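You operate a simulated robot arm through the tools that you are given. There is no shell and no other tool. Be economical: measure what you need, move in short steps, check, and stop when the job is done.

You are at the controls of a simulated two-armed robot. One attempt, no reset.

## Task
Take the yellow cloth from the bar top and lay it out flat on the table top.
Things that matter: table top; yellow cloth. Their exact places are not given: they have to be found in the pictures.

Only the result counts: the job must be done as asked and must still hold three seconds after the hand-in. Knocking over, shifting, dropping, spilling or breaking anything else fails it. Flat cloth is picked up by pressing the open fingertips on it (5 to 10 N) and closing them slowly along it; thin cloth reads only 2 to 8 mm in the jaws.

## Robot
Two 7-joint arms with two-finger parallel grippers on one trunk, on a base that drives. Base frame: it is fixed to the floor where the robot stands at the start and does not move with it; the origin is under the middle of the robot, x ahead of it, y to its left, z up. Readings come in cm, rad, newtons and seconds.
The left shoulder is at the start at [7, 17.7, 104], the right one opposite. Places, roughly: table top [250, 0, 80]; yellow cloth [70, 20, 90]. Payload 3.43 kg a hand.
The TCP of each hand is the grasp point between the finger pads, 3 cm short of the fingertips. In the tool frame z runs along the fingers and y along their closing line. Largest opening 9.4 cm; finger width 2.8, thickness 1; the body of the gripper, 5 by 9.6 cm, starts 5.5 cm behind the TCP.
Orientation is told as [roll, pitch, yaw] about the base's x, y, z axes, in that order, counted from this pose: with the fingers straight down and closing along the base's y, the tool's x points along the base's -x, its y along +y and its z along -z.

## Interface
- The arms move only by the tool step_arm. It takes "left_series", "right_series" or both (then of equal length, played together; a hand with none holds still); each is text: rows parted by semicolons, each of 7 numbers parted by spaces: the shift along the base's x, y, z in cm, then the turn, a rotation vector about the base's x, y, z in rad, then the finger opening in cm, from 0 to 9.4. In form: dx dy dz wx wy wz hand; .... A call has 1 to 10 rows; each row is the pose to reach, as a shift and turn from the pose commanded when the call began. A row lasts 0.2 s, in which the tool goes at most 5 cm and 0.15 rad; a call with a longer step from one row to the next is refused whole, and so is a gripper value outside its range. A pose out of reach is approached as far as the arm can. The call stops where the force on the tool passes 40 N (or 10 N more than at its start, if that is more) or the arm is blocked; 0.2 s more then pass. Each finger travels about 15.3 cm/s and halts on what it meets, pressing with about 42 N; the grip force reading is that of the motor and also rises with nothing between the fingers. The clock runs only during rows and for 0.2 s after the last one: add rows that repeat a pose to give the fingers time. It gives the time, the measured TCP pose, the force on the tool (base axes), the opening and the grip force at its end, in the units of the frame above (readings bear some noise), with the torque about the TCP (base axes, N m) and any sound that the robot's microphone picked up, and new pictures: "views" is both (left out), scene, wrist or none (wrist: the cameras of the hands that moved).
- Cameras (640 x 400 px; columns grow to the right, rows downward): "scene" is now at [13.73, 2.73, 136.31]; the picture's right is [0.30, -0.95, 0.00], its down [-0.50, -0.15, -0.85] and it looks along [0.82, 0.25, -0.52] (base axes); focal length 271 px, centre (320, 200). "left" rides on the left gripper at [7.6, -1.4, -10.3] in its tool frame; the picture's right is [0.18, 0.98, 0.00], its down [-0.75, 0.14, -0.64] and it looks along [-0.63, 0.12, 0.77] (tool axes); focal length 243 px, centre (320, 200). "right" rides on the right gripper at [7.6, 1.4, -10.3] in its tool frame; the picture's right is [-0.18, 0.98, 0.00], its down [-0.75, -0.14, -0.64] and it looks along [-0.63, -0.12, 0.77] (tool axes); focal length 243 px, centre (320, 200).
- lift_body(by): slides the trunk up (or, below 0, down) by that many cm; the arms and the scene camera ride with it, the base frame stays. It gives what a move gives, with no picture.
- base_move(legs): drives the robot by 1 to 6 legs, each [ahead, turn to the left] in cm and rad, along the robot's own axes; the way and the turn of a leg run together, so that a leg with both is an arc; at most 150 cm and 3.142 rad a leg. The arms and the cameras ride along, it lands a little off, and it stops where it bumps. It gives what a move gives, and a new picture of the scene camera.
- turn_head(pan, tilt): turns the head with the scene camera to pan (to the left, within 1.501 rad either way) and tilt (down, from -0.506 to 1.204), counted from straight ahead of the robot. It gives what a move gives, and a new picture of the scene camera.
- probe_pixels(camera, pixels): for up to 12 pixels [column, row] of the newest picture of that camera ("zoom" is the newest enlarged one), the place [x, y, z] in the base frame of the surface seen there, good to about 0.2 cm. No time passes.
- inspect(camera, box): a new picture of the part [left, top, right, bottom] of that camera's present view, enlarged. No time passes.
- close_job(): hands the job in; it is judged then, once.

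Work in short steps. Measure before you move; look again where a grasp or a placing could have gone wrong, and mend it. You have 80 turns and 260 pictures in all, those below and enlarged ones among them. Open the grippers and draw the arms clear of the work before you hand the job in, unless the task says otherwise; then end with one line.

The tools are called after "Request:" by a JSON object that holds its "name" and its "arguments". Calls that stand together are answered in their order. step_arm: Moves the arms, as the interface text tells. Its arguments: {"type":"object","properties":{"left_series":{"type":"string"},"right_series":{"type":"string"},"views":{"type":"string","enum":["both","scene","wrist","none"]}},"required":[]} The other tools are called the same way: lift_body (by) slides the trunk up or down; base_move (legs) drives the base; turn_head (pan, tilt) turns the head that bears the scene camera; probe_pixels (camera, pixels) gives the place of the surface under pixels of a picture; inspect (camera, box) takes an enlarged picture of a part of a camera's view; close_job () hands the job in.

At the start:

```text
clock: 0.0
left_tcp_pos: [41.92, 41.15, 104.55]
left_tool_rot: [0.001, -0.001, 0.0]
left_wrist_force: [-0.3, -0.5, 0.4]
left_moment: [0.01, 0.01, 0.05]
left_width: 9.38
left_finger_force: 0.0
right_tcp_pos: [58.51, -3.61, 113.92]
right_tool_rot: [0.001, -0.005, 0.0]
right_wrist_force: [0.2, 0.5, 0.3]
right_moment: [-0.02, -0.01, 0.0]
right_width: 9.38
right_finger_force: 0.1
trunk travel left (down, up): [-62.0, 22.0]
robot x, y, heading: [0.21, -0.4, 0.001]
head pan, tilt: [0.302, 0.548]
```

scene: 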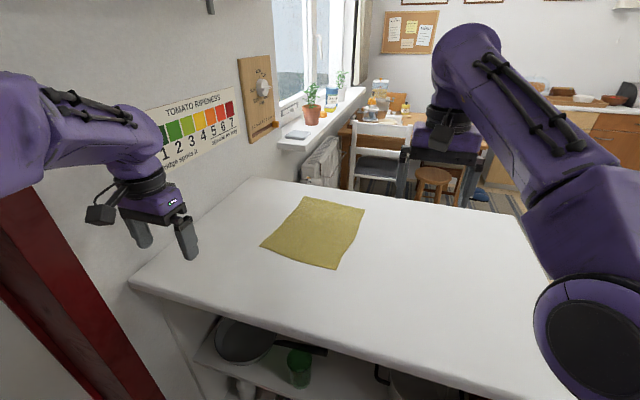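
right: 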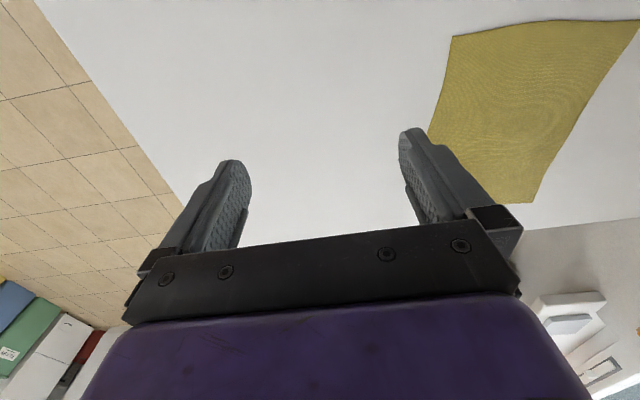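
left: 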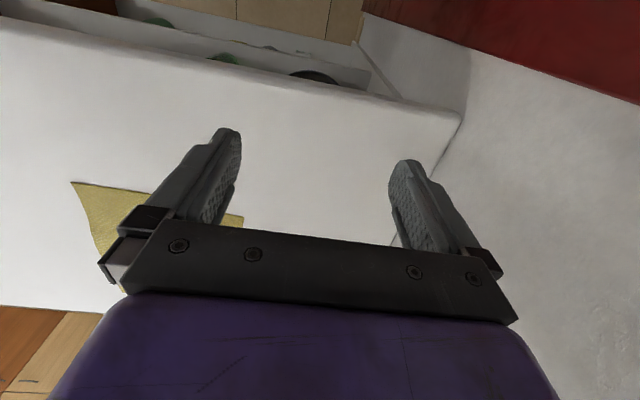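

The cloth lies at about (315,232) in the scene picture. I probe its corners and the bar edges.

Request:
{"name": "probe_pixels", "arguments": {"camera": "scene", "pixels": [[306, 197], [364, 208], [336, 268], [262, 246], [315, 232], [250, 180], [131, 283], [500, 215], [380, 105], [410, 118], [350, 135], [570, 395]]}}

Request:
{"name": "inspect", "arguments": {"camera": "scene", "box": [270, 60, 510, 220]}}

```text
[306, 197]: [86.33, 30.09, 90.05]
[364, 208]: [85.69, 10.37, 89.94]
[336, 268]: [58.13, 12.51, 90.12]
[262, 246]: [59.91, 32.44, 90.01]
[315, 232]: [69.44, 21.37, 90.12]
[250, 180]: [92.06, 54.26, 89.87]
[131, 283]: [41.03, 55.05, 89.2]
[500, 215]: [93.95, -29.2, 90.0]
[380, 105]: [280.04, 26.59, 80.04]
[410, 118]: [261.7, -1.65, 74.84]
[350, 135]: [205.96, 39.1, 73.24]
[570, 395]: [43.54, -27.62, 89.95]
```

```text
2.50 times, centred on (390, 140) of scene
```

zoom: 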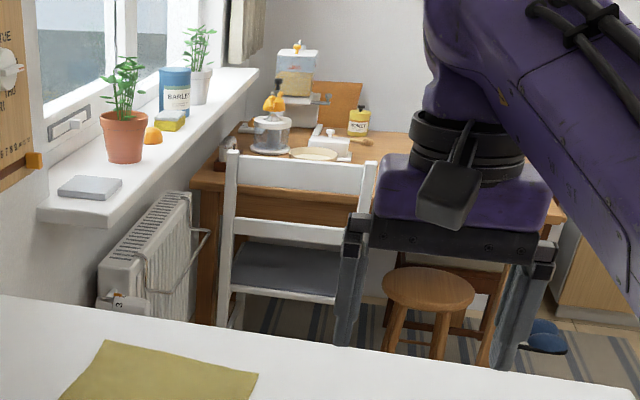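

The bar top is at z≈90 and the cloth spans x 58–86, y 10–32. The table stands beyond a chair and a stool, so I look around to find a way to it.

Request:
{"name": "turn_head", "arguments": {"pan": -0.25, "tilt": 0.35}}

Request:
{"name": "turn_head", "arguments": {"pan": -1.0, "tilt": 0.5}}

```text
clock: 1.0
left_tcp_pos: [41.91, 41.11, 104.56]
left_tool_rot: [0.0, -0.001, 0.001]
left_wrist_force: [-0.3, -0.1, 0.6]
left_moment: [-0.03, 0.0, 0.02]
left_width: 9.4
left_finger_force: 0.0
right_tcp_pos: [58.52, -3.69, 113.99]
right_tool_rot: [0.001, -0.003, -0.002]
right_wrist_force: [-0.1, 0.0, 0.0]
right_moment: [0.0, -0.02, 0.0]
right_width: 9.39
right_finger_force: 0.0
trunk travel left (down, up): [-62.0, 22.0]
robot x, y, heading: [0.06, -0.22, 0.001]
head pan, tilt: [-0.25, 0.351]
```

scene: 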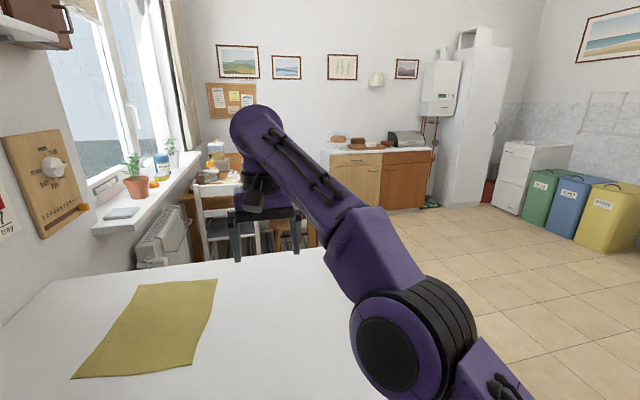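

```text
clock: 2.1
left_tcp_pos: [41.88, 41.08, 104.6]
left_tool_rot: [-0.001, -0.002, 0.0]
left_wrist_force: [0.5, 0.7, 0.4]
left_moment: [-0.01, 0.01, 0.0]
left_width: 9.4
left_finger_force: 0.2
right_tcp_pos: [58.47, -3.62, 114.03]
right_tool_rot: [0.003, -0.002, -0.002]
right_wrist_force: [0.4, 0.7, 0.2]
right_moment: [0.0, 0.01, -0.01]
right_width: 9.37
right_finger_force: 0.1
trunk travel left (down, up): [-62.0, 22.0]
robot x, y, heading: [0.66, -0.3, 0.004]
head pan, tilt: [-1.0, 0.499]
```

scene: 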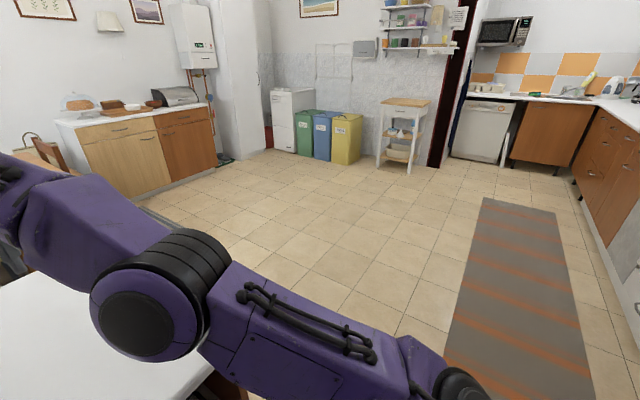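

The floor to the right is wide open for driving. I bring both hands above the cloth's near corners, fingers closing along y with a narrow opening.

Request:
{"name": "turn_head", "arguments": {"pan": 0.3, "tilt": 0.65}}

Request:
{"name": "step_arm", "arguments": {"left_series": "3.3 -1.8 -1 0 0 0 8;6.6 -3.6 -2 0 0 0 6;9.8 -5.5 -3 0 0 0 4;13 -7.3 -4 0 0 0 3.5;16.3 -9.2 -5 0 0 0 3.5;19.6 -11 -6.5 0 0 0 3.5;19.6 -11 -6.5 0 0 0 3.5", "right_series": "0.3 3 -2.5 0 0 0 8;0.6 6 -5 0 0 0 6;0.9 9 -8 0 0 0 4;1.2 12 -11 0 0 0 3.5;1.5 15 -13.5 0 0 0 3.5;1.5 17.6 -16 0 0 0 3.5;1.5 17.6 -16 0 0 0 3.5"}}

```text
clock: 3.5
left_tcp_pos: [41.88, 41.06, 104.59]
left_tool_rot: [0.0, 0.003, 0.001]
left_wrist_force: [0.0, -0.7, -0.8]
left_moment: [0.0, 0.01, -0.02]
left_width: 9.4
left_finger_force: 0.0
right_tcp_pos: [58.45, -3.75, 113.99]
right_tool_rot: [0.001, -0.004, -0.002]
right_wrist_force: [-1.3, 0.0, 0.5]
right_moment: [-0.02, 0.03, 0.01]
right_width: 9.4
right_finger_force: 0.0
trunk travel left (down, up): [-62.0, 22.0]
robot x, y, heading: [0.11, 0.24, 0.002]
head pan, tilt: [0.3, 0.649]
```

scene: 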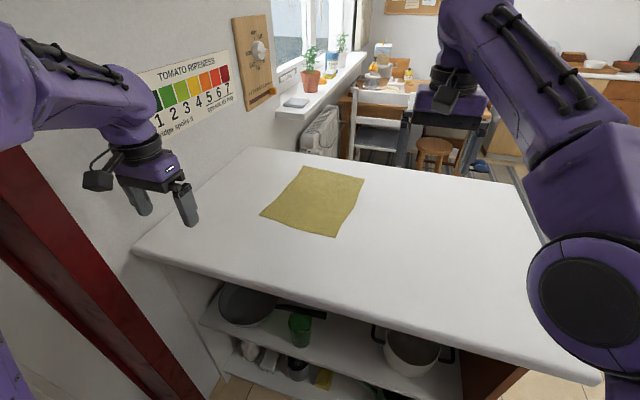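

```text
clock: 5.1
left_tcp_pos: [61.31, 30.25, 97.86]
left_tool_rot: [-0.004, -0.002, 0.0]
left_wrist_force: [1.2, 0.3, 0.6]
left_moment: [-0.01, -0.02, -0.01]
left_width: 3.48
left_finger_force: 0.0
right_tcp_pos: [56.43, 11.5, 96.01]
right_tool_rot: [0.001, -0.005, 0.001]
right_wrist_force: [-0.1, -0.2, -0.8]
right_moment: [-0.03, -0.01, -0.01]
right_width: 3.5
right_finger_force: 0.0
right hand out of reach, approached as far as the arm can: row 1, 2, 3, 4, 5, 6, 7
trunk travel left (down, up): [-62.0, 22.0]
robot x, y, heading: [-0.04, 0.02, -0.003]
head pan, tilt: [0.3, 0.649]
```

scene: 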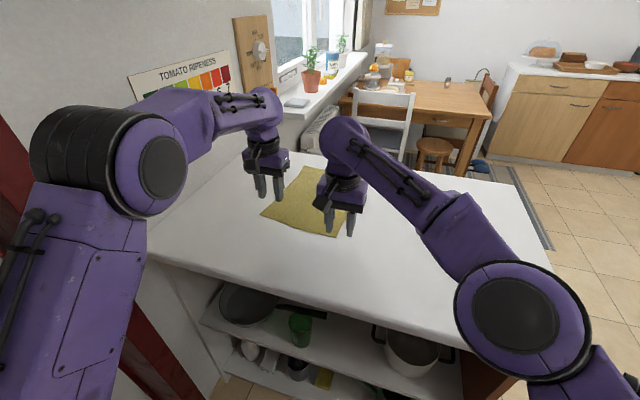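
right: 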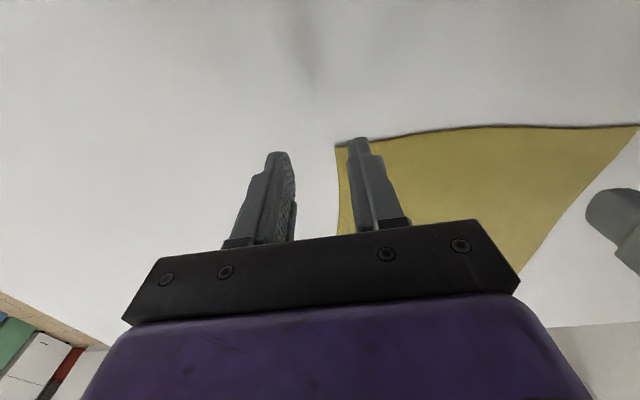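
left: 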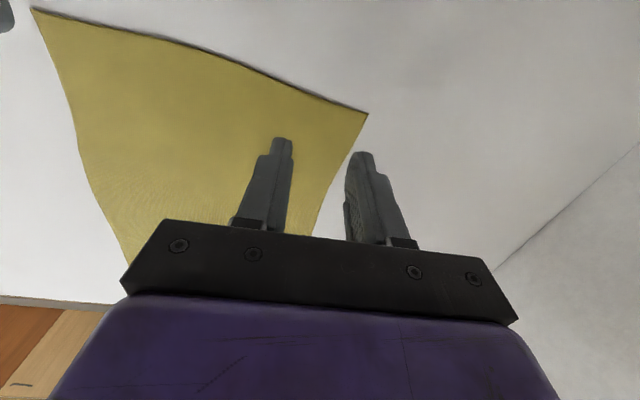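

The right hand falls about 4 cm short at its corner. I look down to see how much room the base has ahead of it.

Request:
{"name": "turn_head", "arguments": {"pan": 0.0, "tilt": 1.2}}

```text
clock: 6.1
left_tcp_pos: [61.38, 30.25, 97.71]
left_tool_rot: [0.001, -0.001, -0.001]
left_wrist_force: [0.1, 1.3, 0.2]
left_moment: [0.02, 0.01, 0.01]
left_width: 3.49
left_finger_force: 0.0
right_tcp_pos: [56.51, 11.39, 95.98]
right_tool_rot: [-0.001, -0.005, -0.001]
right_wrist_force: [-0.8, 0.7, -0.6]
right_moment: [-0.03, 0.01, 0.01]
right_width: 3.53
right_finger_force: 0.1
trunk travel left (down, up): [-62.0, 22.0]
robot x, y, heading: [-0.06, 0.07, -0.0]
head pan, tilt: [0.0, 1.201]
```

scene: 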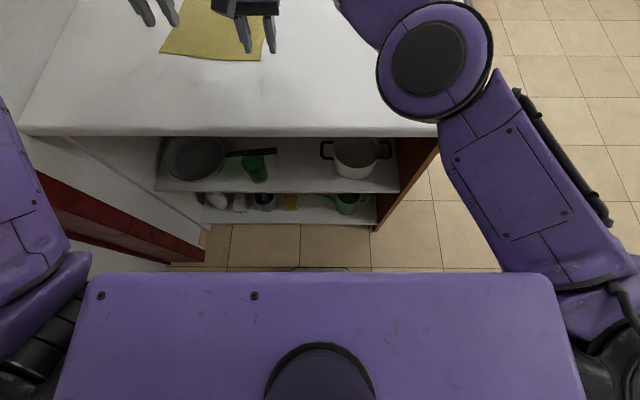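

A sliver of the base front shows at (320,268). I probe the gap between it and the bar.

Request:
{"name": "probe_pixels", "arguments": {"camera": "scene", "pixels": [[320, 268], [300, 269], [320, 250], [300, 224], [260, 134], [375, 230], [205, 262], [440, 135]]}}

```text
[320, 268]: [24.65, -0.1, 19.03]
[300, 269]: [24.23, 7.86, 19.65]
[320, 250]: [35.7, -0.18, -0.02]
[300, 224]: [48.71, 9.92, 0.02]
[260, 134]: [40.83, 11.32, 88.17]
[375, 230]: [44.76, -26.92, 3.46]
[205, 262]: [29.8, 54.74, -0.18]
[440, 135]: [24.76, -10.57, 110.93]
```

The base front is at x≈25 and the bar starts at x≈41, so I drive 8 cm ahead.

Request:
{"name": "base_move", "arguments": {"legs": [[8, 0]]}}

Request:
{"name": "turn_head", "arguments": {"pan": 0.35, "tilt": 0.8}}

```text
clock: 7.2
left_tcp_pos: [68.83, 30.31, 98.05]
left_tool_rot: [-0.001, -0.004, 0.001]
left_wrist_force: [0.3, 0.1, -0.1]
left_moment: [0.01, -0.03, -0.01]
left_width: 3.5
left_finger_force: 0.0
right_tcp_pos: [63.95, 11.41, 96.13]
right_tool_rot: [0.003, -0.004, 0.0]
right_wrist_force: [0.1, 0.6, -1.0]
right_moment: [-0.02, -0.03, -0.02]
right_width: 3.49
right_finger_force: 0.1
trunk travel left (down, up): [-62.0, 22.0]
robot x, y, heading: [7.4, 0.13, 0.0]
head pan, tilt: [0.0, 1.201]
```

scene: 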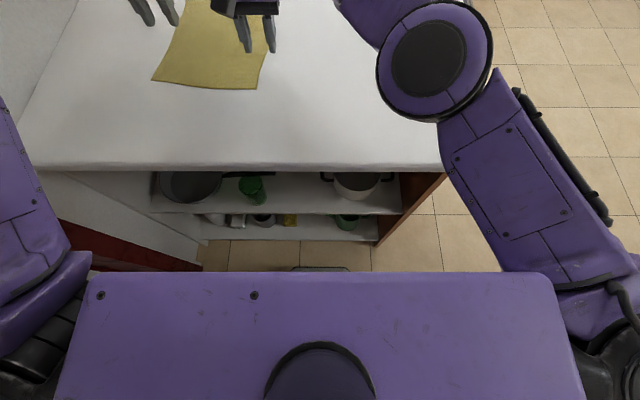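

```text
clock: 8.0
left_tcp_pos: [69.0, 30.3, 97.78]
left_tool_rot: [0.0, -0.003, 0.001]
left_wrist_force: [0.1, -0.5, 0.3]
left_moment: [0.0, -0.02, -0.04]
left_width: 3.49
left_finger_force: 0.0
right_tcp_pos: [64.2, 11.45, 95.91]
right_tool_rot: [0.003, -0.003, 0.0]
right_wrist_force: [0.2, -0.1, -0.3]
right_moment: [0.01, -0.01, -0.03]
right_width: 3.5
right_finger_force: 0.1
trunk travel left (down, up): [-62.0, 22.0]
robot x, y, heading: [7.46, 0.08, 0.006]
head pan, tilt: [0.351, 0.799]
```

scene: 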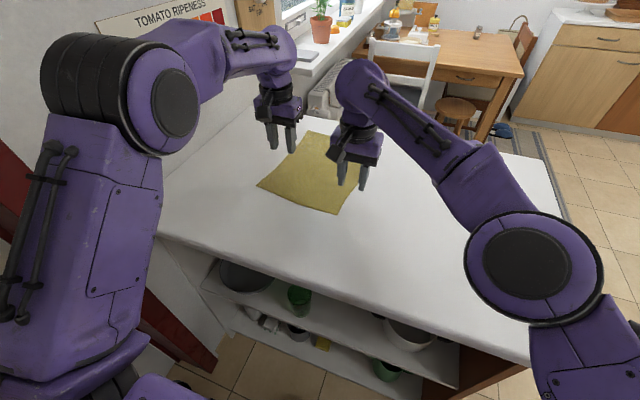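

I move back over the corners: left towards (61.3, 29.5), right by a cautious shift since its commanded pose is uncertain.

Request:
{"name": "step_arm", "arguments": {"left_series": "-3.8 -0.4 0 0 0 0 3.5;-7.6 -0.8 0 0 0 0 3.5;-7.6 -0.8 0 0 0 0 3.5", "right_series": "-3 1 0 0 0 0 3.5;-6 2 0 0 0 0 3.5;-6 2 0 0 0 0 3.5", "views": "both"}}

```text
clock: 8.8
left_tcp_pos: [61.67, 29.64, 97.77]
left_tool_rot: [0.001, 0.001, -0.001]
left_wrist_force: [0.3, 0.2, -0.6]
left_moment: [0.0, -0.02, -0.01]
left_width: 3.51
left_finger_force: 0.0
right_tcp_pos: [58.69, 13.29, 96.06]
right_tool_rot: [0.001, 0.001, -0.004]
right_wrist_force: [-0.1, -0.6, 0.2]
right_moment: [-0.02, 0.02, -0.01]
right_width: 3.53
right_finger_force: 0.0
trunk travel left (down, up): [-62.0, 22.0]
robot x, y, heading: [7.64, -0.05, -0.001]
head pan, tilt: [0.351, 0.799]
```

scene: 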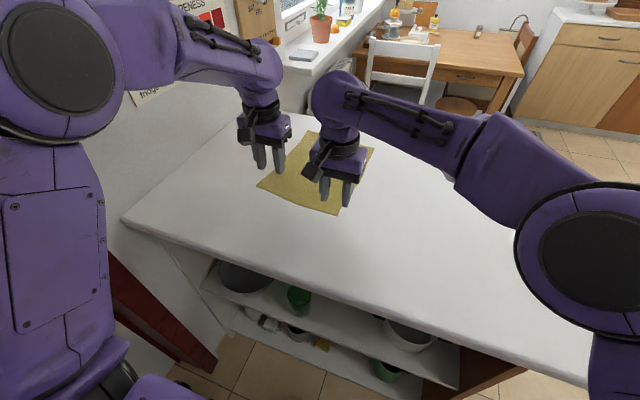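
right: 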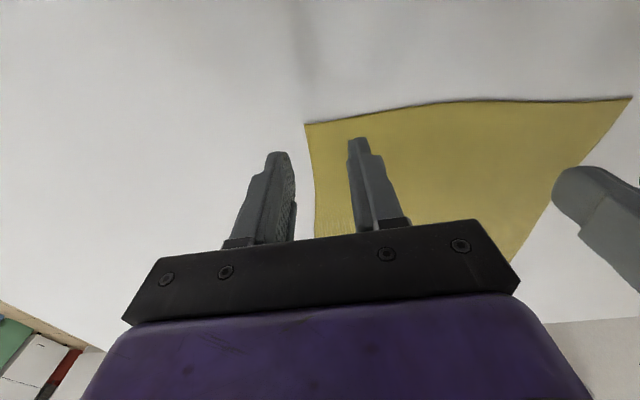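
left: 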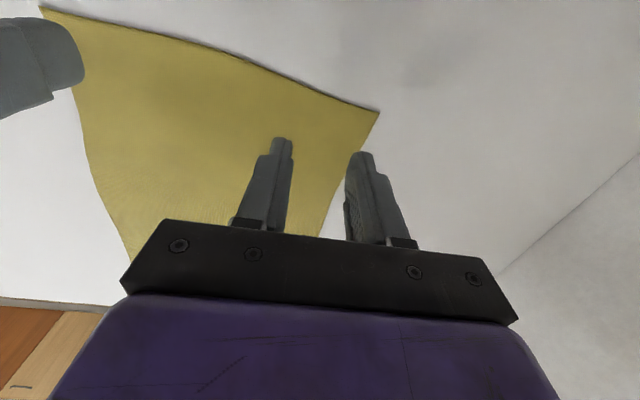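

I probe the corners in the wrist pictures: right (310,128), left (372,115), plus edge points.

Request:
{"name": "probe_pixels", "arguments": {"camera": "right", "pixels": [[309, 130], [316, 180], [440, 108], [330, 160]]}}

Request:
{"name": "probe_pixels", "arguments": {"camera": "left", "pixels": [[372, 116], [340, 180], [250, 68], [320, 200]]}}

```text
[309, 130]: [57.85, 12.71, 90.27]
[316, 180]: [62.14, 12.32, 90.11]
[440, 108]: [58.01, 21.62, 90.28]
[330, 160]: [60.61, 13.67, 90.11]
```

```text
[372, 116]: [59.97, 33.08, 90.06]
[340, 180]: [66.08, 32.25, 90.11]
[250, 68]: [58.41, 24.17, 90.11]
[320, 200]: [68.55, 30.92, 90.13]
```

Right corner is at (57.8, 12.6), left corner at (60, 33.1). I align the hands a bit inside them, set the opening to 3 cm, and come down to just above the cloth.

Request:
{"name": "step_arm", "arguments": {"left_series": "0 0.4 -2 0 0 0 3;0 0.7 -4 0 0 0 3;0 0.7 -4.3 0 0 0 3;0 0.7 -4.3 0 0 0 3", "right_series": "0.9 1.9 -0.5 0 0 0 3;0.9 1.9 -2 0 0 0 3;0.9 1.9 -2.6 0 0 0 3;0.9 1.9 -2.6 0 0 0 3", "views": "scene"}}

```text
clock: 9.8
left_tcp_pos: [61.57, 30.33, 93.65]
left_tool_rot: [-0.001, 0.0, 0.0]
left_wrist_force: [-0.3, -0.8, 0.3]
left_moment: [-0.01, 0.0, 0.0]
left_width: 2.96
left_finger_force: 0.1
right_tcp_pos: [59.33, 14.94, 93.42]
right_tool_rot: [0.001, -0.001, -0.005]
right_wrist_force: [0.5, -0.5, 1.0]
right_moment: [-0.02, -0.04, -0.04]
right_width: 2.97
right_finger_force: 0.1
trunk travel left (down, up): [-62.0, 22.0]
robot x, y, heading: [8.03, 0.13, 0.0]
head pan, tilt: [0.351, 0.799]
```

scene: 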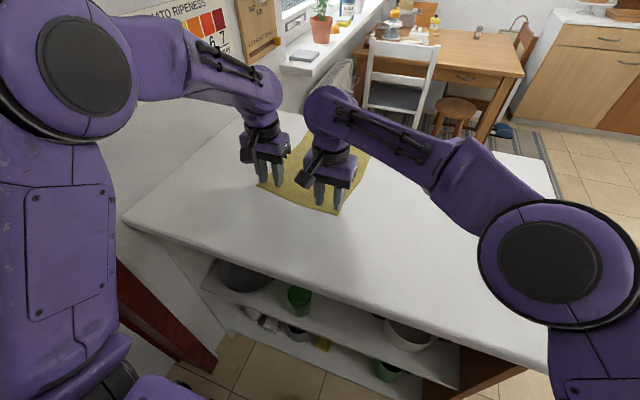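

The tips are about half a cm above the cloth. I press down gently, in small increments.

Request:
{"name": "step_arm", "arguments": {"left_series": "0 0 -0.3 0 0 0 3;0 0 -0.5 0 0 0 3;0 0 -0.65 0 0 0 3", "right_series": "0 0 -0.2 0 0 0 3;0 0 -0.3 0 0 0 3;0 0 -0.4 0 0 0 3", "views": "none"}}

```text
clock: 10.6
left_tcp_pos: [61.51, 30.03, 93.04]
left_tool_rot: [0.001, -0.005, 0.001]
left_wrist_force: [2.6, 1.5, 10.0]
left_moment: [0.11, 0.03, -0.02]
left_width: 2.99
left_finger_force: 0.4
right_tcp_pos: [59.18, 15.13, 93.15]
right_tool_rot: [0.004, -0.005, -0.003]
right_wrist_force: [0.2, 1.5, 7.2]
right_moment: [-0.05, 0.05, -0.03]
right_width: 2.99
right_finger_force: 0.0
trunk travel left (down, up): [-62.0, 22.0]
robot x, y, heading: [7.91, -0.05, 0.006]
head pan, tilt: [0.351, 0.799]
```

Contact reads 10 N on the left and 7 N on the right. I close both grippers slowly.

Request:
{"name": "step_arm", "arguments": {"left_series": "0 0 0 0 0 0 2.6;0 0 0 0 0 0 2.2;0 0 0 0 0 0 1.8;0 0 0 0 0 0 1.4;0 0 0 0 0 0 1;0 0 0 0 0 0 0.6;0 0 0 0 0 0 0.3;0 0 0 0 0 0 0;0 0 0 0 0 0 0", "right_series": "0 0 0 0 0 0 2.6;0 0 0 0 0 0 2.2;0 0 0 0 0 0 1.8;0 0 0 0 0 0 1.4;0 0 0 0 0 0 1;0 0 0 0 0 0 0.6;0 0 0 0 0 0 0.3;0 0 0 0 0 0 0;0 0 0 0 0 0 0"}}

```text
clock: 12.6
left_tcp_pos: [61.37, 29.98, 93.13]
left_tool_rot: [0.001, -0.003, 0.0]
left_wrist_force: [0.4, 1.4, 18.2]
left_moment: [0.12, 0.16, -0.02]
left_width: 0.23
left_finger_force: 36.8
right_tcp_pos: [59.17, 15.17, 93.04]
right_tool_rot: [0.004, -0.006, -0.003]
right_wrist_force: [0.0, -0.5, 3.0]
right_moment: [-0.02, 0.04, 0.0]
right_width: 0.0
right_finger_force: 33.2
trunk travel left (down, up): [-62.0, 22.0]
robot x, y, heading: [7.8, 0.02, -0.001]
head pan, tilt: [0.351, 0.799]
```

scene: 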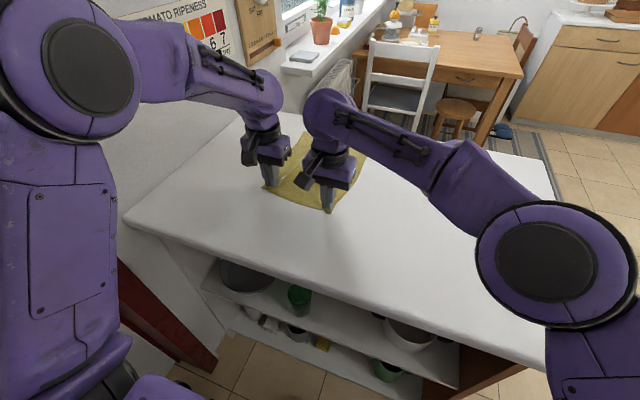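
right: 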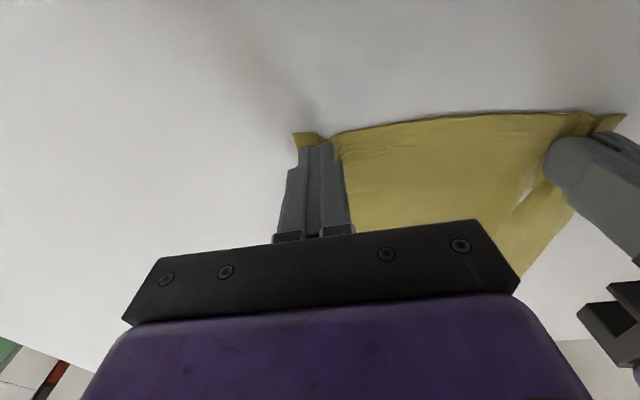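
left: 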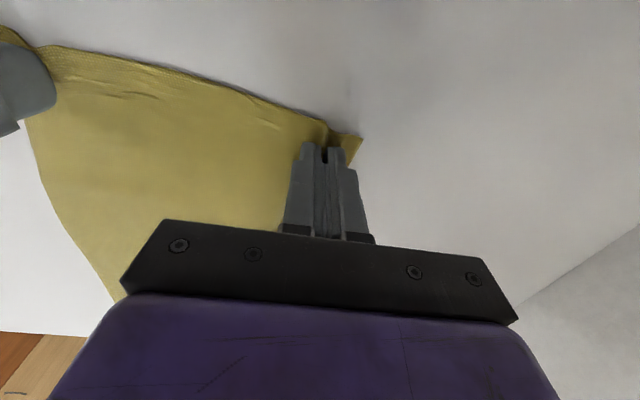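

The left holds 2.3 mm but the right reads 0. I reopen the right, press harder and close again.

Request:
{"name": "step_arm", "arguments": {"right_series": "0 0 0 0 0 0 1.5;0 0 0 0 0 0 3;0 0 -0.2 0 0 0 3;0 0 -0.3 0 0 0 3", "views": "wrist"}}

```text
clock: 13.6
left_tcp_pos: [61.21, 30.04, 93.16]
left_tool_rot: [-0.002, -0.003, 0.0]
left_wrist_force: [3.2, -0.7, 11.0]
left_moment: [0.0, -0.02, -0.03]
left_width: 0.21
left_finger_force: 36.7
right_tcp_pos: [59.07, 14.99, 93.07]
right_tool_rot: [0.007, -0.009, -0.006]
right_wrist_force: [-1.3, 4.9, 23.1]
right_moment: [-0.04, 0.12, -0.03]
right_width: 2.82
right_finger_force: 0.1
trunk travel left (down, up): [-62.0, 22.0]
robot x, y, heading: [7.47, -0.13, 0.001]
head pan, tilt: [0.351, 0.799]
```

right: 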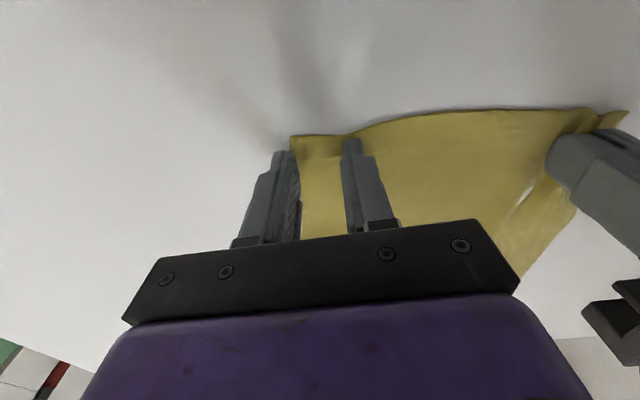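

The right outer finger now sits at the cloth edge (297,190). I lift, shift 1.5 cm inward and press to about 8 N.

Request:
{"name": "step_arm", "arguments": {"right_series": "0 0 1 0 0 0 3;0 1.5 1 0 0 0 3;0 1.5 0.5 0 0 0 3;0 1.5 0.3 0 0 0 3;0 1.5 0.15 0 0 0 3;0 1.5 0.15 0 0 0 3", "views": "wrist"}}

```text
clock: 15.0
left_tcp_pos: [61.26, 30.08, 93.13]
left_tool_rot: [0.003, -0.005, -0.001]
left_wrist_force: [2.0, 1.6, 13.1]
left_moment: [0.13, 0.02, -0.01]
left_width: 0.23
left_finger_force: 36.5
right_tcp_pos: [58.74, 16.73, 93.15]
right_tool_rot: [0.004, -0.008, -0.002]
right_wrist_force: [-1.7, 1.5, 17.0]
right_moment: [-0.2, 0.15, 0.02]
right_width: 3.0
right_finger_force: 0.1
trunk travel left (down, up): [-62.0, 22.0]
robot x, y, heading: [7.94, -0.22, -0.003]
head pan, tilt: [0.351, 0.799]
```

right: 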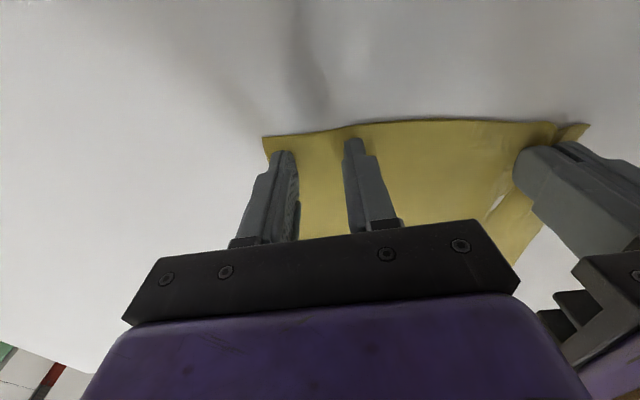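

Both right fingers now stand on the cloth. I ease the pressure slightly and close slowly.

Request:
{"name": "step_arm", "arguments": {"right_series": "0 0 0.1 0 0 0 2.6;0 0 0.1 0 0 0 2.2;0 0 0.1 0 0 0 1.8;0 0 0.1 0 0 0 1.4;0 0 0.1 0 0 0 1;0 0 0.1 0 0 0 0.6;0 0 0.1 0 0 0 0.3;0 0 0.1 0 0 0 0;0 0 0.1 0 0 0 0", "views": "wrist"}}

```text
clock: 17.0
left_tcp_pos: [61.28, 29.95, 93.23]
left_tool_rot: [0.0, -0.004, 0.001]
left_wrist_force: [0.1, -10.9, 6.8]
left_moment: [-0.28, 0.05, 0.11]
left_width: 0.2
left_finger_force: 37.1
right_tcp_pos: [58.88, 16.64, 93.24]
right_tool_rot: [0.004, -0.007, 0.002]
right_wrist_force: [3.4, 11.5, 27.0]
right_moment: [0.29, -0.05, -0.05]
right_width: 0.19
right_finger_force: 36.3
trunk travel left (down, up): [-62.0, 22.0]
robot x, y, heading: [7.59, -0.17, 0.002]
head pan, tilt: [0.351, 0.799]
```

right: 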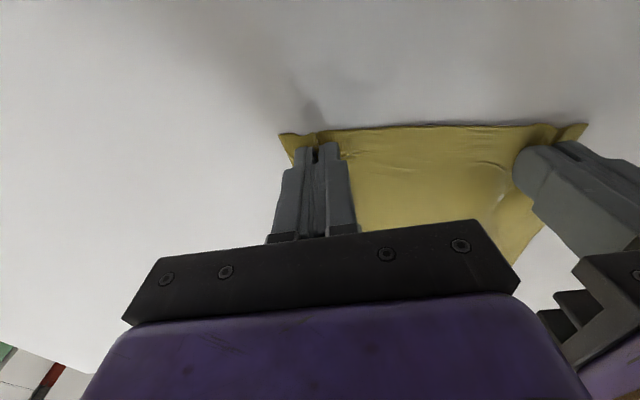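

Both now hold about 2 mm of cloth, with 11 N tension between them. I relax that by half a cm and lift both hands together.

Request:
{"name": "step_arm", "arguments": {"left_series": "0 -0.2 0.5 0 0 0 0;0 -0.2 2 0 0 0 0;0 -0.2 4 0 0 0 0;0 -0.2 7 0 0 0 0;0 -0.2 10 0 0 0 0;0 -0.2 13 0 0 0 0;0 -0.2 16 0 0 0 0;0 -0.2 16 0 0 0 0", "right_series": "0 0.2 0.5 0 0 0 0;0 0.2 2 0 0 0 0;0 0.2 4 0 0 0 0;0 0.2 7 0 0 0 0;0 0.2 10 0 0 0 0;0 0.2 13 0 0 0 0;0 0.2 16 0 0 0 0;0 0.2 16 0 0 0 0"}}

```text
clock: 18.4
left_tcp_pos: [61.3, 29.18, 105.1]
left_tool_rot: [-0.015, 0.001, -0.002]
left_wrist_force: [-7.2, -27.0, -2.5]
left_moment: [-0.84, 0.17, 0.29]
left_width: 0.24
left_finger_force: 36.7
right_tcp_pos: [57.38, 14.61, 103.99]
right_tool_rot: [0.019, 0.001, -0.003]
right_wrist_force: [6.5, 26.6, 2.0]
right_moment: [0.88, -0.22, -0.29]
right_width: 0.15
right_finger_force: 36.2
right hand out of reach, approached as far as the arm can: row 2, 3, 4, 5, 6
trunk travel left (down, up): [-62.0, 22.0]
robot x, y, heading: [7.68, 0.13, -0.006]
head pan, tilt: [0.351, 0.799]
stopped in row 6 (left hand): the force on the tool passed its limit (the readings are from after the stop); the commanded pose is now the measured one
```

scene: 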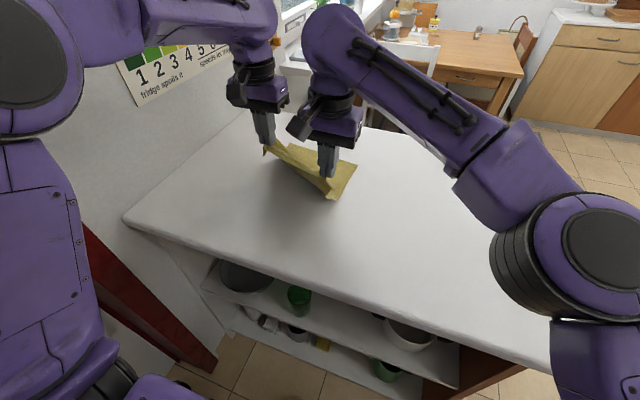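
right: 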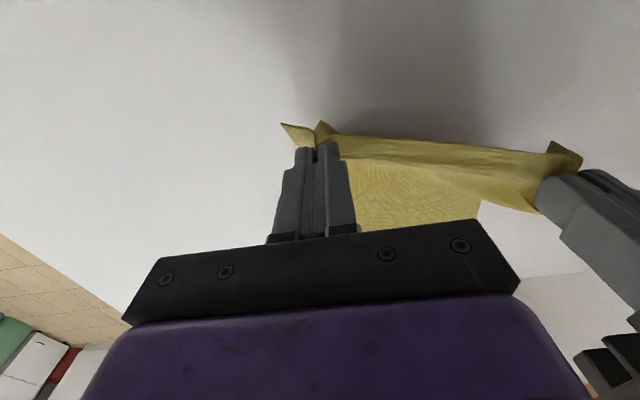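
left: 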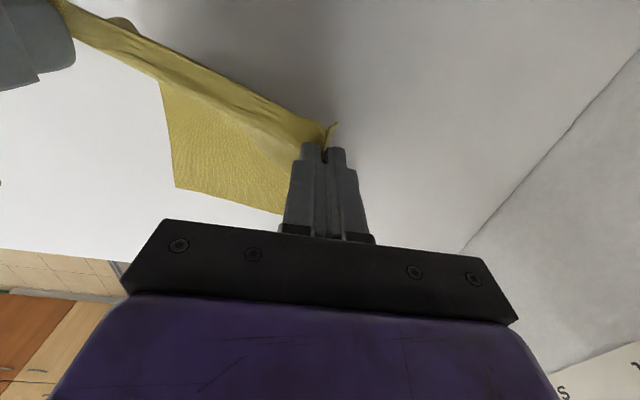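

The right hand ran out of reach and tightened the cloth to 27 N. I ease the left hand over, then bring both back and to the right together.

Request:
{"name": "step_arm", "arguments": {"left_series": "0 -0.7 0 0 0 0 0;-0.5 -1.6 0 0 0 0 0;-3 -2.6 0 0 0 0 0;-6 -5 0 0 0 0 0;-9 -8 0 0 0 0 0;-12 -11 0 0 0 0 0;-12 -11 0 0 0 0 0", "right_series": "0 0 0 0 0 0 0;0 0 0 0 0 0 0;-2.5 -1 0 0 0 0 0;-5.5 -3.4 0.4 0 0 0 0;-8.5 -6.4 1 0 0 0 0;-11.5 -9.4 1.1 0 0 0 0;-11.5 -9.4 1.1 0 0 0 0", "views": "scene"}}

```text
clock: 20.0
left_tcp_pos: [49.65, 18.74, 104.73]
left_tool_rot: [-0.011, 0.0, 0.0]
left_wrist_force: [-0.7, -3.4, -0.5]
left_moment: [-0.1, 0.07, 0.07]
left_width: 0.21
left_finger_force: 36.5
right_tcp_pos: [46.24, 5.26, 105.05]
right_tool_rot: [0.012, 0.0, -0.004]
right_wrist_force: [0.6, 3.8, -0.4]
right_moment: [0.08, 0.01, -0.01]
right_width: 0.16
right_finger_force: 36.8
trunk travel left (down, up): [-62.0, 22.0]
robot x, y, heading: [7.86, -0.14, -0.005]
head pan, tilt: [0.351, 0.799]
```

scene: 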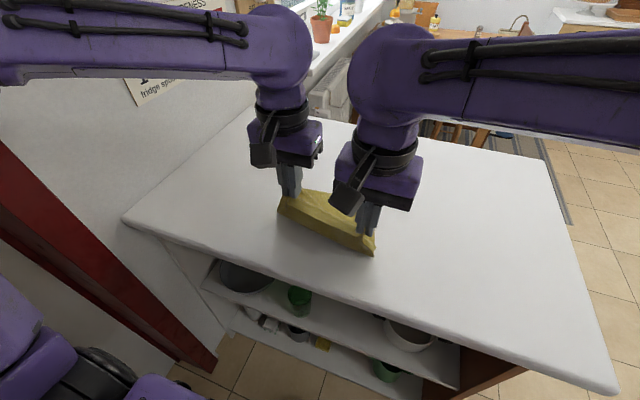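

The cloth hangs between the hands with 3.5 N tension. I square it up to be symmetric in front of the trunk, then raise the trunk so that the cloth clears the bar.

Request:
{"name": "step_arm", "arguments": {"left_series": "-0.5 -4 1 0 0 0 0;-1 -8 2 0 0 0 0;-1.7 -12 3 0 0 0 0;-1.7 -12 3 0 0 0 0", "right_series": "0.5 -4 1 0 0 0 0;1 -8 2 0 0 0 0;1.7 -12 3 0 0 0 0;1.7 -12 3 0 0 0 0", "views": "none"}}

Request:
{"name": "lift_body", "arguments": {"by": 17}}

Request:
{"name": "turn_head", "arguments": {"pan": 0.0, "tilt": 0.7}}

```text
clock: 21.0
left_tcp_pos: [47.97, 6.72, 107.92]
left_tool_rot: [-0.01, 0.002, -0.001]
left_wrist_force: [0.3, 0.1, -0.5]
left_moment: [-0.02, -0.06, -0.01]
left_width: 0.2
left_finger_force: 37.1
right_tcp_pos: [47.58, -6.71, 108.08]
right_tool_rot: [0.011, -0.002, 0.0]
right_wrist_force: [0.6, 0.9, 0.0]
right_moment: [-0.02, 0.01, 0.0]
right_width: 0.17
right_finger_force: 36.4
trunk travel left (down, up): [-62.0, 22.0]
robot x, y, heading: [7.77, -0.3, 0.003]
head pan, tilt: [0.351, 0.799]
```

```text
clock: 22.9
left_tcp_pos: [47.93, 6.62, 124.99]
left_tool_rot: [-0.007, 0.002, 0.002]
left_wrist_force: [1.0, -1.3, -1.2]
left_moment: [-0.04, 0.01, 0.0]
left_width: 0.19
left_finger_force: 37.0
right_tcp_pos: [47.53, -6.77, 125.11]
right_tool_rot: [0.014, -0.001, -0.002]
right_wrist_force: [-0.1, 0.8, 0.3]
right_moment: [0.03, -0.02, 0.02]
right_width: 0.16
right_finger_force: 36.5
trunk travel left (down, up): [-79.0, 5.0]
robot x, y, heading: [7.88, -0.04, 0.002]
head pan, tilt: [0.351, 0.799]
```

```text
clock: 23.8
left_tcp_pos: [48.04, 6.58, 124.84]
left_tool_rot: [-0.009, 0.0, 0.0]
left_wrist_force: [0.2, 0.0, -0.1]
left_moment: [-0.09, 0.01, -0.04]
left_width: 0.22
left_finger_force: 36.9
right_tcp_pos: [47.43, -6.9, 125.11]
right_tool_rot: [0.014, -0.001, -0.002]
right_wrist_force: [-0.6, 0.4, -0.1]
right_moment: [0.01, -0.01, 0.01]
right_width: 0.15
right_finger_force: 36.4
trunk travel left (down, up): [-79.0, 5.0]
robot x, y, heading: [7.86, 0.11, 0.004]
head pan, tilt: [0.0, 0.7]
```

scene: 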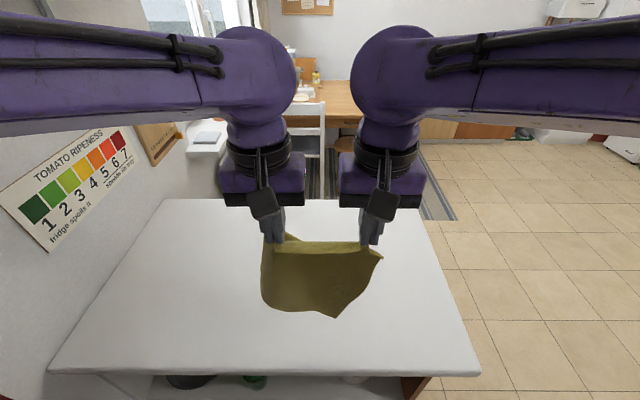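

The cloth hangs well between the hands and clears the bar. I look to the right to check the driving way.

Request:
{"name": "turn_head", "arguments": {"pan": -1.4, "tilt": 0.6}}

```text
clock: 25.3
left_tcp_pos: [48.14, 6.58, 124.93]
left_tool_rot: [-0.009, 0.003, 0.001]
left_wrist_force: [0.7, -1.2, 0.1]
left_moment: [0.01, -0.02, 0.02]
left_width: 0.19
left_finger_force: 37.2
right_tcp_pos: [47.66, -6.79, 125.17]
right_tool_rot: [0.014, -0.002, -0.001]
right_wrist_force: [-0.1, 0.5, -0.2]
right_moment: [0.05, -0.01, 0.0]
right_width: 0.17
right_finger_force: 36.1
trunk travel left (down, up): [-79.0, 5.0]
robot x, y, heading: [8.2, -0.02, 0.003]
head pan, tilt: [-1.4, 0.6]
```

scene: 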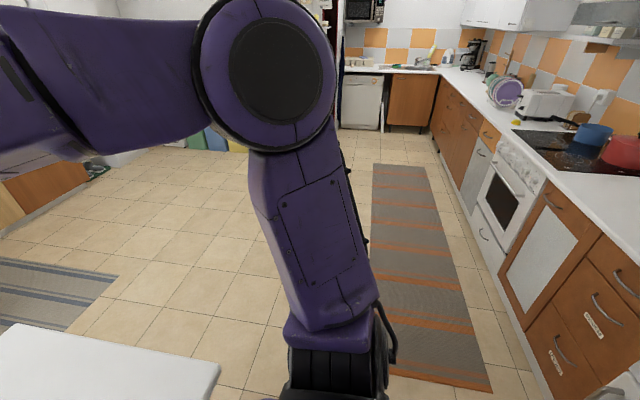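

A counter runs along behind me on the right. I probe its front and the floor.

Request:
{"name": "probe_pixels", "arguments": {"camera": "scene", "pixels": [[500, 262], [555, 398], [430, 110], [490, 385], [375, 165], [214, 370], [160, 340], [345, 128]]}}

```text
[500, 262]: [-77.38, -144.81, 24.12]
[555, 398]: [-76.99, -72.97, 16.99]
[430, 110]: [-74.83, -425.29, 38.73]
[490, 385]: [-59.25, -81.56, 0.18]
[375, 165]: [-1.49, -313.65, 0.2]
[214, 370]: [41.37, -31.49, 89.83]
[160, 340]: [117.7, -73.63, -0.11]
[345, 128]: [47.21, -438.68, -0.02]
```

The counter front is at x=-77, so there is room. I back off 15 cm, turn right, go 100 cm, and turn back to face +x, clear of the bar end at y=-31.

Request:
{"name": "turn_head", "arguments": {"pan": 0.3, "tilt": 0.5}}

Request:
{"name": "base_move", "arguments": {"legs": [[-15, 0], [0, -1.57], [100, 0], [0, 1.57], [110, 0]]}}

```text
clock: 27.0
left_tcp_pos: [47.92, 6.55, 124.89]
left_tool_rot: [-0.009, -0.001, -0.001]
left_wrist_force: [0.1, -0.8, 0.2]
left_moment: [-0.04, 0.02, 0.01]
left_width: 0.18
left_finger_force: 37.8
right_tcp_pos: [47.54, -6.85, 125.04]
right_tool_rot: [0.011, -0.003, -0.001]
right_wrist_force: [-0.5, 1.1, -0.1]
right_moment: [-0.01, 0.0, 0.01]
right_width: 0.16
right_finger_force: 36.6
trunk travel left (down, up): [-79.0, 5.0]
robot x, y, heading: [7.58, -0.1, 0.002]
head pan, tilt: [0.3, 0.499]
```

scene: 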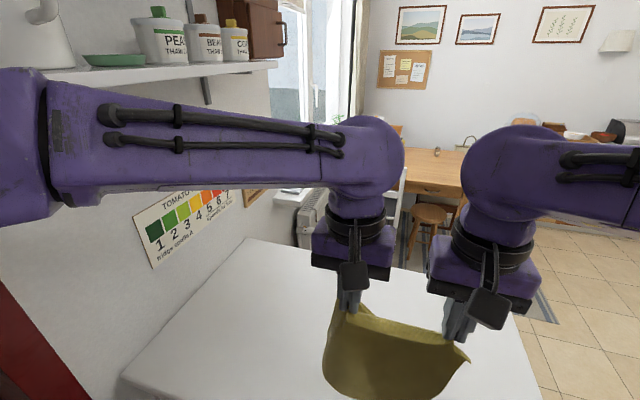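

```text
clock: 46.2
left_tcp_pos: [142.0, -93.19, 125.01]
left_tool_rot: [-0.007, 0.0, 0.005]
left_wrist_force: [-0.1, -1.2, 0.3]
left_moment: [-0.04, 0.03, 0.01]
left_width: 0.23
left_finger_force: 37.0
right_tcp_pos: [141.62, -106.73, 125.15]
right_tool_rot: [0.013, -0.002, 0.003]
right_wrist_force: [0.6, 0.8, 0.5]
right_moment: [0.02, 0.01, -0.08]
right_width: 0.14
right_finger_force: 36.0
trunk travel left (down, up): [-79.0, 5.0]
robot x, y, heading: [101.21, -99.68, 0.005]
head pan, tilt: [0.3, 0.499]
```

scene: 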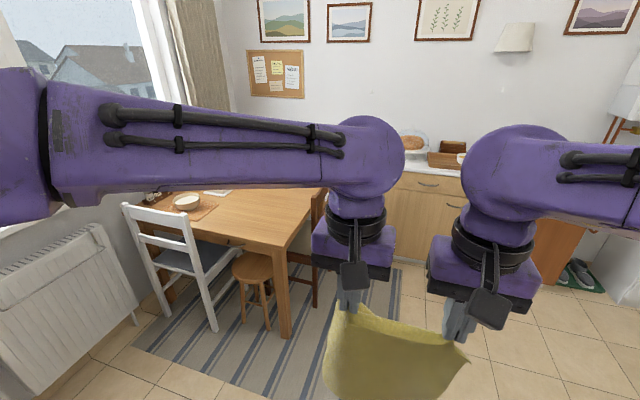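

Arrived with the cloth held. I probe the table and its surroundings: edges at (150,192), (285,245), the stool, and the brown chair at (315,230).

Request:
{"name": "probe_pixels", "arguments": {"camera": "scene", "pixels": [[285, 240], [250, 215], [320, 190], [230, 190], [187, 205], [218, 190], [252, 270], [317, 215], [313, 300], [200, 320], [160, 220], [277, 330]]}}

Request:
{"name": "inspect", "arguments": {"camera": "scene", "box": [100, 160, 340, 310]}}

```text
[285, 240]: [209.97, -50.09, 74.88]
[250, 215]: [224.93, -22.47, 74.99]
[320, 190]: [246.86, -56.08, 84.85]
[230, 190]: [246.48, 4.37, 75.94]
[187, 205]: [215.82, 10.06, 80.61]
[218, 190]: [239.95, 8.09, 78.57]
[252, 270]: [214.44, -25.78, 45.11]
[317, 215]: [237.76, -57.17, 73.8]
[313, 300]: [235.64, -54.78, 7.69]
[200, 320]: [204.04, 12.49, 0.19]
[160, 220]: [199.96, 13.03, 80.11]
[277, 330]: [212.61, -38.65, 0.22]
```

```text
2.67 times, centred on (220, 235) of scene
```

zoom: 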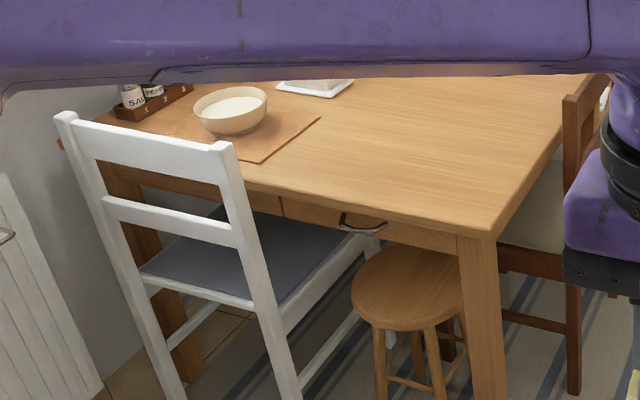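

The table top is at z≈75 with its near edge at x≈210 and right corner at (210,-50), and y -50..0 is free. I drive to about (142,-25) facing the table, well short of the stool.

Request:
{"name": "base_move", "arguments": {"legs": [[42, 0], [0, 1.57], [73, 0], [0, -1.575], [12, 0]]}}

Request:
{"name": "turn_head", "arguments": {"pan": 0.0, "tilt": 0.75}}

```text
clock: 61.1
left_tcp_pos: [190.92, -18.46, 125.06]
left_tool_rot: [-0.01, -0.003, 0.004]
left_wrist_force: [-0.1, -0.3, 0.1]
left_moment: [-0.03, 0.0, 0.11]
left_width: 0.22
left_finger_force: 37.4
right_tcp_pos: [190.55, -31.91, 125.08]
right_tool_rot: [0.011, -0.004, 0.0]
right_wrist_force: [-0.9, 1.1, 0.0]
right_moment: [0.03, 0.02, 0.05]
right_width: 0.15
right_finger_force: 36.2
trunk travel left (down, up): [-79.0, 5.0]
robot x, y, heading: [150.63, -25.03, -0.001]
head pan, tilt: [0.3, 0.499]
```

scene: 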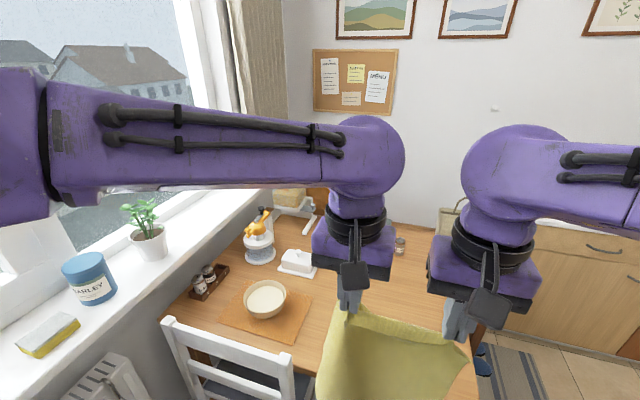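

```text
clock: 61.9
left_tcp_pos: [191.12, -18.47, 124.87]
left_tool_rot: [-0.009, 0.001, 0.002]
left_wrist_force: [0.5, -1.0, -1.2]
left_moment: [-0.05, 0.02, 0.05]
left_width: 0.21
left_finger_force: 37.3
right_tcp_pos: [190.85, -31.86, 125.06]
right_tool_rot: [0.012, 0.0, 0.003]
right_wrist_force: [1.3, 1.0, -0.6]
right_moment: [0.04, 0.03, 0.01]
right_width: 0.15
right_finger_force: 36.3
trunk travel left (down, up): [-79.0, 5.0]
robot x, y, heading: [150.73, -25.54, 0.005]
head pan, tilt: [0.0, 0.75]
```

scene: 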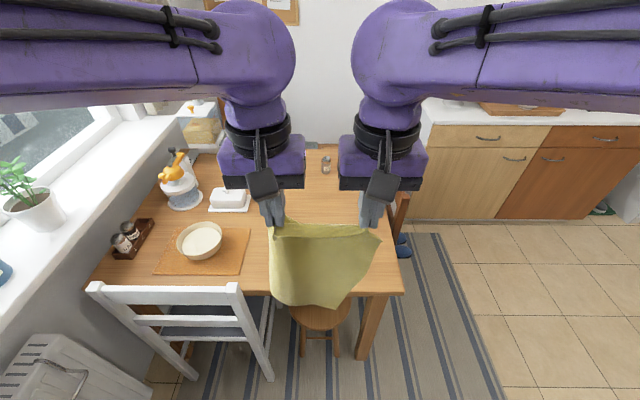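

I probe the table objects near the free area: a small jar at (325,165), butter dish, placemat corner, the table edges and the stool.

Request:
{"name": "probe_pixels", "arguments": {"camera": "scene", "pixels": [[325, 170], [250, 232], [238, 274], [242, 208], [385, 290], [262, 290], [320, 320], [310, 150], [400, 215], [270, 240], [270, 302], [380, 240]]}}

Request:
{"name": "inspect", "arguments": {"camera": "scene", "box": [240, 130, 440, 340]}}

```text
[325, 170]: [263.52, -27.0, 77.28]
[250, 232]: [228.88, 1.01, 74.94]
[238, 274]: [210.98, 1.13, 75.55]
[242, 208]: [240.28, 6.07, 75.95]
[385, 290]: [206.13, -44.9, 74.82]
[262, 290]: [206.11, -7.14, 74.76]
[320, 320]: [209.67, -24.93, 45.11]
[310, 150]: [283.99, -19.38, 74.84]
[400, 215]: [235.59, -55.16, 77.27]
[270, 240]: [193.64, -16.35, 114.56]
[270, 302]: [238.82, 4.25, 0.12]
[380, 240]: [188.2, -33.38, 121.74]
```

```text
1.90 times, centred on (340, 235) of scene
```

zoom: 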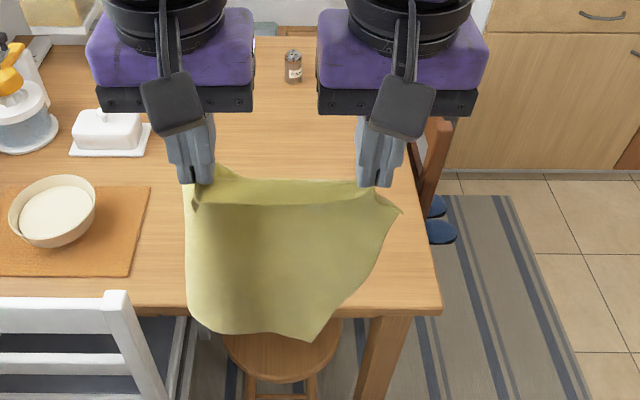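

I need the stool's near extent precisely to know how far the base may advance.

Request:
{"name": "probe_pixels", "arguments": {"camera": "zoom", "pixels": [[285, 376], [290, 381], [235, 360], [330, 360], [400, 310], [250, 395], [310, 395], [355, 395], [165, 395]]}}

Request:
{"name": "probe_pixels", "arguments": {"camera": "scene", "pixels": [[302, 352], [336, 355], [361, 355], [185, 375], [268, 375]]}}

```text
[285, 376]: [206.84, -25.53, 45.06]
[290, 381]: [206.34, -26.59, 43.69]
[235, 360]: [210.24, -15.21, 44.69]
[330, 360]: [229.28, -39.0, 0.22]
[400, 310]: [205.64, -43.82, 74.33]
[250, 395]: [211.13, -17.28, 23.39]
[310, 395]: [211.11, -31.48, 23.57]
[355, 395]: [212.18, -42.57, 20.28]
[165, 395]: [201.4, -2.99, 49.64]
```

```text
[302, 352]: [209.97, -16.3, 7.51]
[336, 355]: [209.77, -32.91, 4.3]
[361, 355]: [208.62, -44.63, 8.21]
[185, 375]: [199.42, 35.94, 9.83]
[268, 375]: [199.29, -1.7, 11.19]
```

The stool front is at x=206 and the chair legs at x=199; the base front is about 25 cm ahead of its centre. Driving 18 cm leaves some clearance.

Request:
{"name": "base_move", "arguments": {"legs": [[17.5, 0]]}}

Request:
{"name": "step_arm", "arguments": {"left_series": "4 0 -2 0 0 0 0;8 0 -4 0 0 0 0;12 0 -6 0 0 0 0;16 0 -8 0 0 0 0;20 0 -10 0 0 0 0;24 0 -12 0 0 0 0;27 0 -13 0 0 0 0;29 0 -14 0 0 0 0;29 0 -14 0 0 0 0", "right_series": "4 0 -2 0 0 0 0;8 0 -4 0 0 0 0;12 0 -6 0 0 0 0;16 0 -8 0 0 0 0;20 0 -10 0 0 0 0;24 0 -12 0 0 0 0;27 0 -13 0 0 0 0;29 0 -14 0 0 0 0;29 0 -14 0 0 0 0", "views": "scene"}}

```text
clock: 63.3
left_tcp_pos: [207.64, -18.29, 125.12]
left_tool_rot: [-0.009, -0.001, 0.003]
left_wrist_force: [0.6, -1.1, -0.7]
left_moment: [-0.03, -0.06, 0.06]
left_width: 0.24
left_finger_force: 37.1
right_tcp_pos: [207.39, -31.72, 125.11]
right_tool_rot: [0.013, -0.005, 0.004]
right_wrist_force: [0.5, 0.5, 0.4]
right_moment: [0.02, -0.05, -0.01]
right_width: 0.13
right_finger_force: 36.2
trunk travel left (down, up): [-79.0, 5.0]
robot x, y, heading: [168.16, -25.09, 0.002]
head pan, tilt: [0.0, 0.75]
```

scene: 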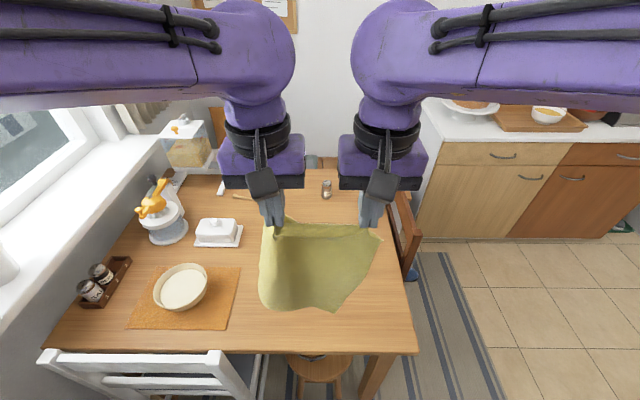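

```text
clock: 65.3
left_tcp_pos: [234.37, -17.77, 111.53]
left_tool_rot: [-0.019, 0.001, 0.002]
left_wrist_force: [3.5, -39.2, -2.5]
left_moment: [-1.23, -0.14, 0.6]
left_width: 0.24
left_finger_force: 37.0
left hand out of reach, approached as far as the arm can: row 7, 8, 9
right_tcp_pos: [235.04, -32.89, 111.03]
right_tool_rot: [0.022, -0.001, 0.005]
right_wrist_force: [-4.1, 40.5, 0.9]
right_moment: [1.29, 0.15, -0.18]
right_width: 0.14
right_finger_force: 36.3
right hand out of reach, approached as far as the arm can: row 7, 8, 9
trunk travel left (down, up): [-79.0, 5.0]
robot x, y, heading: [167.86, -24.86, 0.004]
head pan, tilt: [0.0, 0.75]
```

scene: 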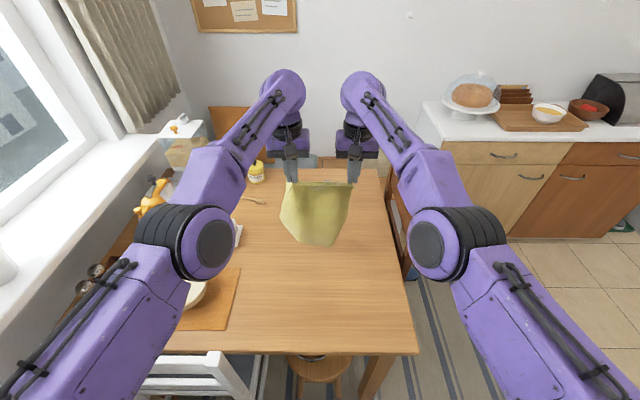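

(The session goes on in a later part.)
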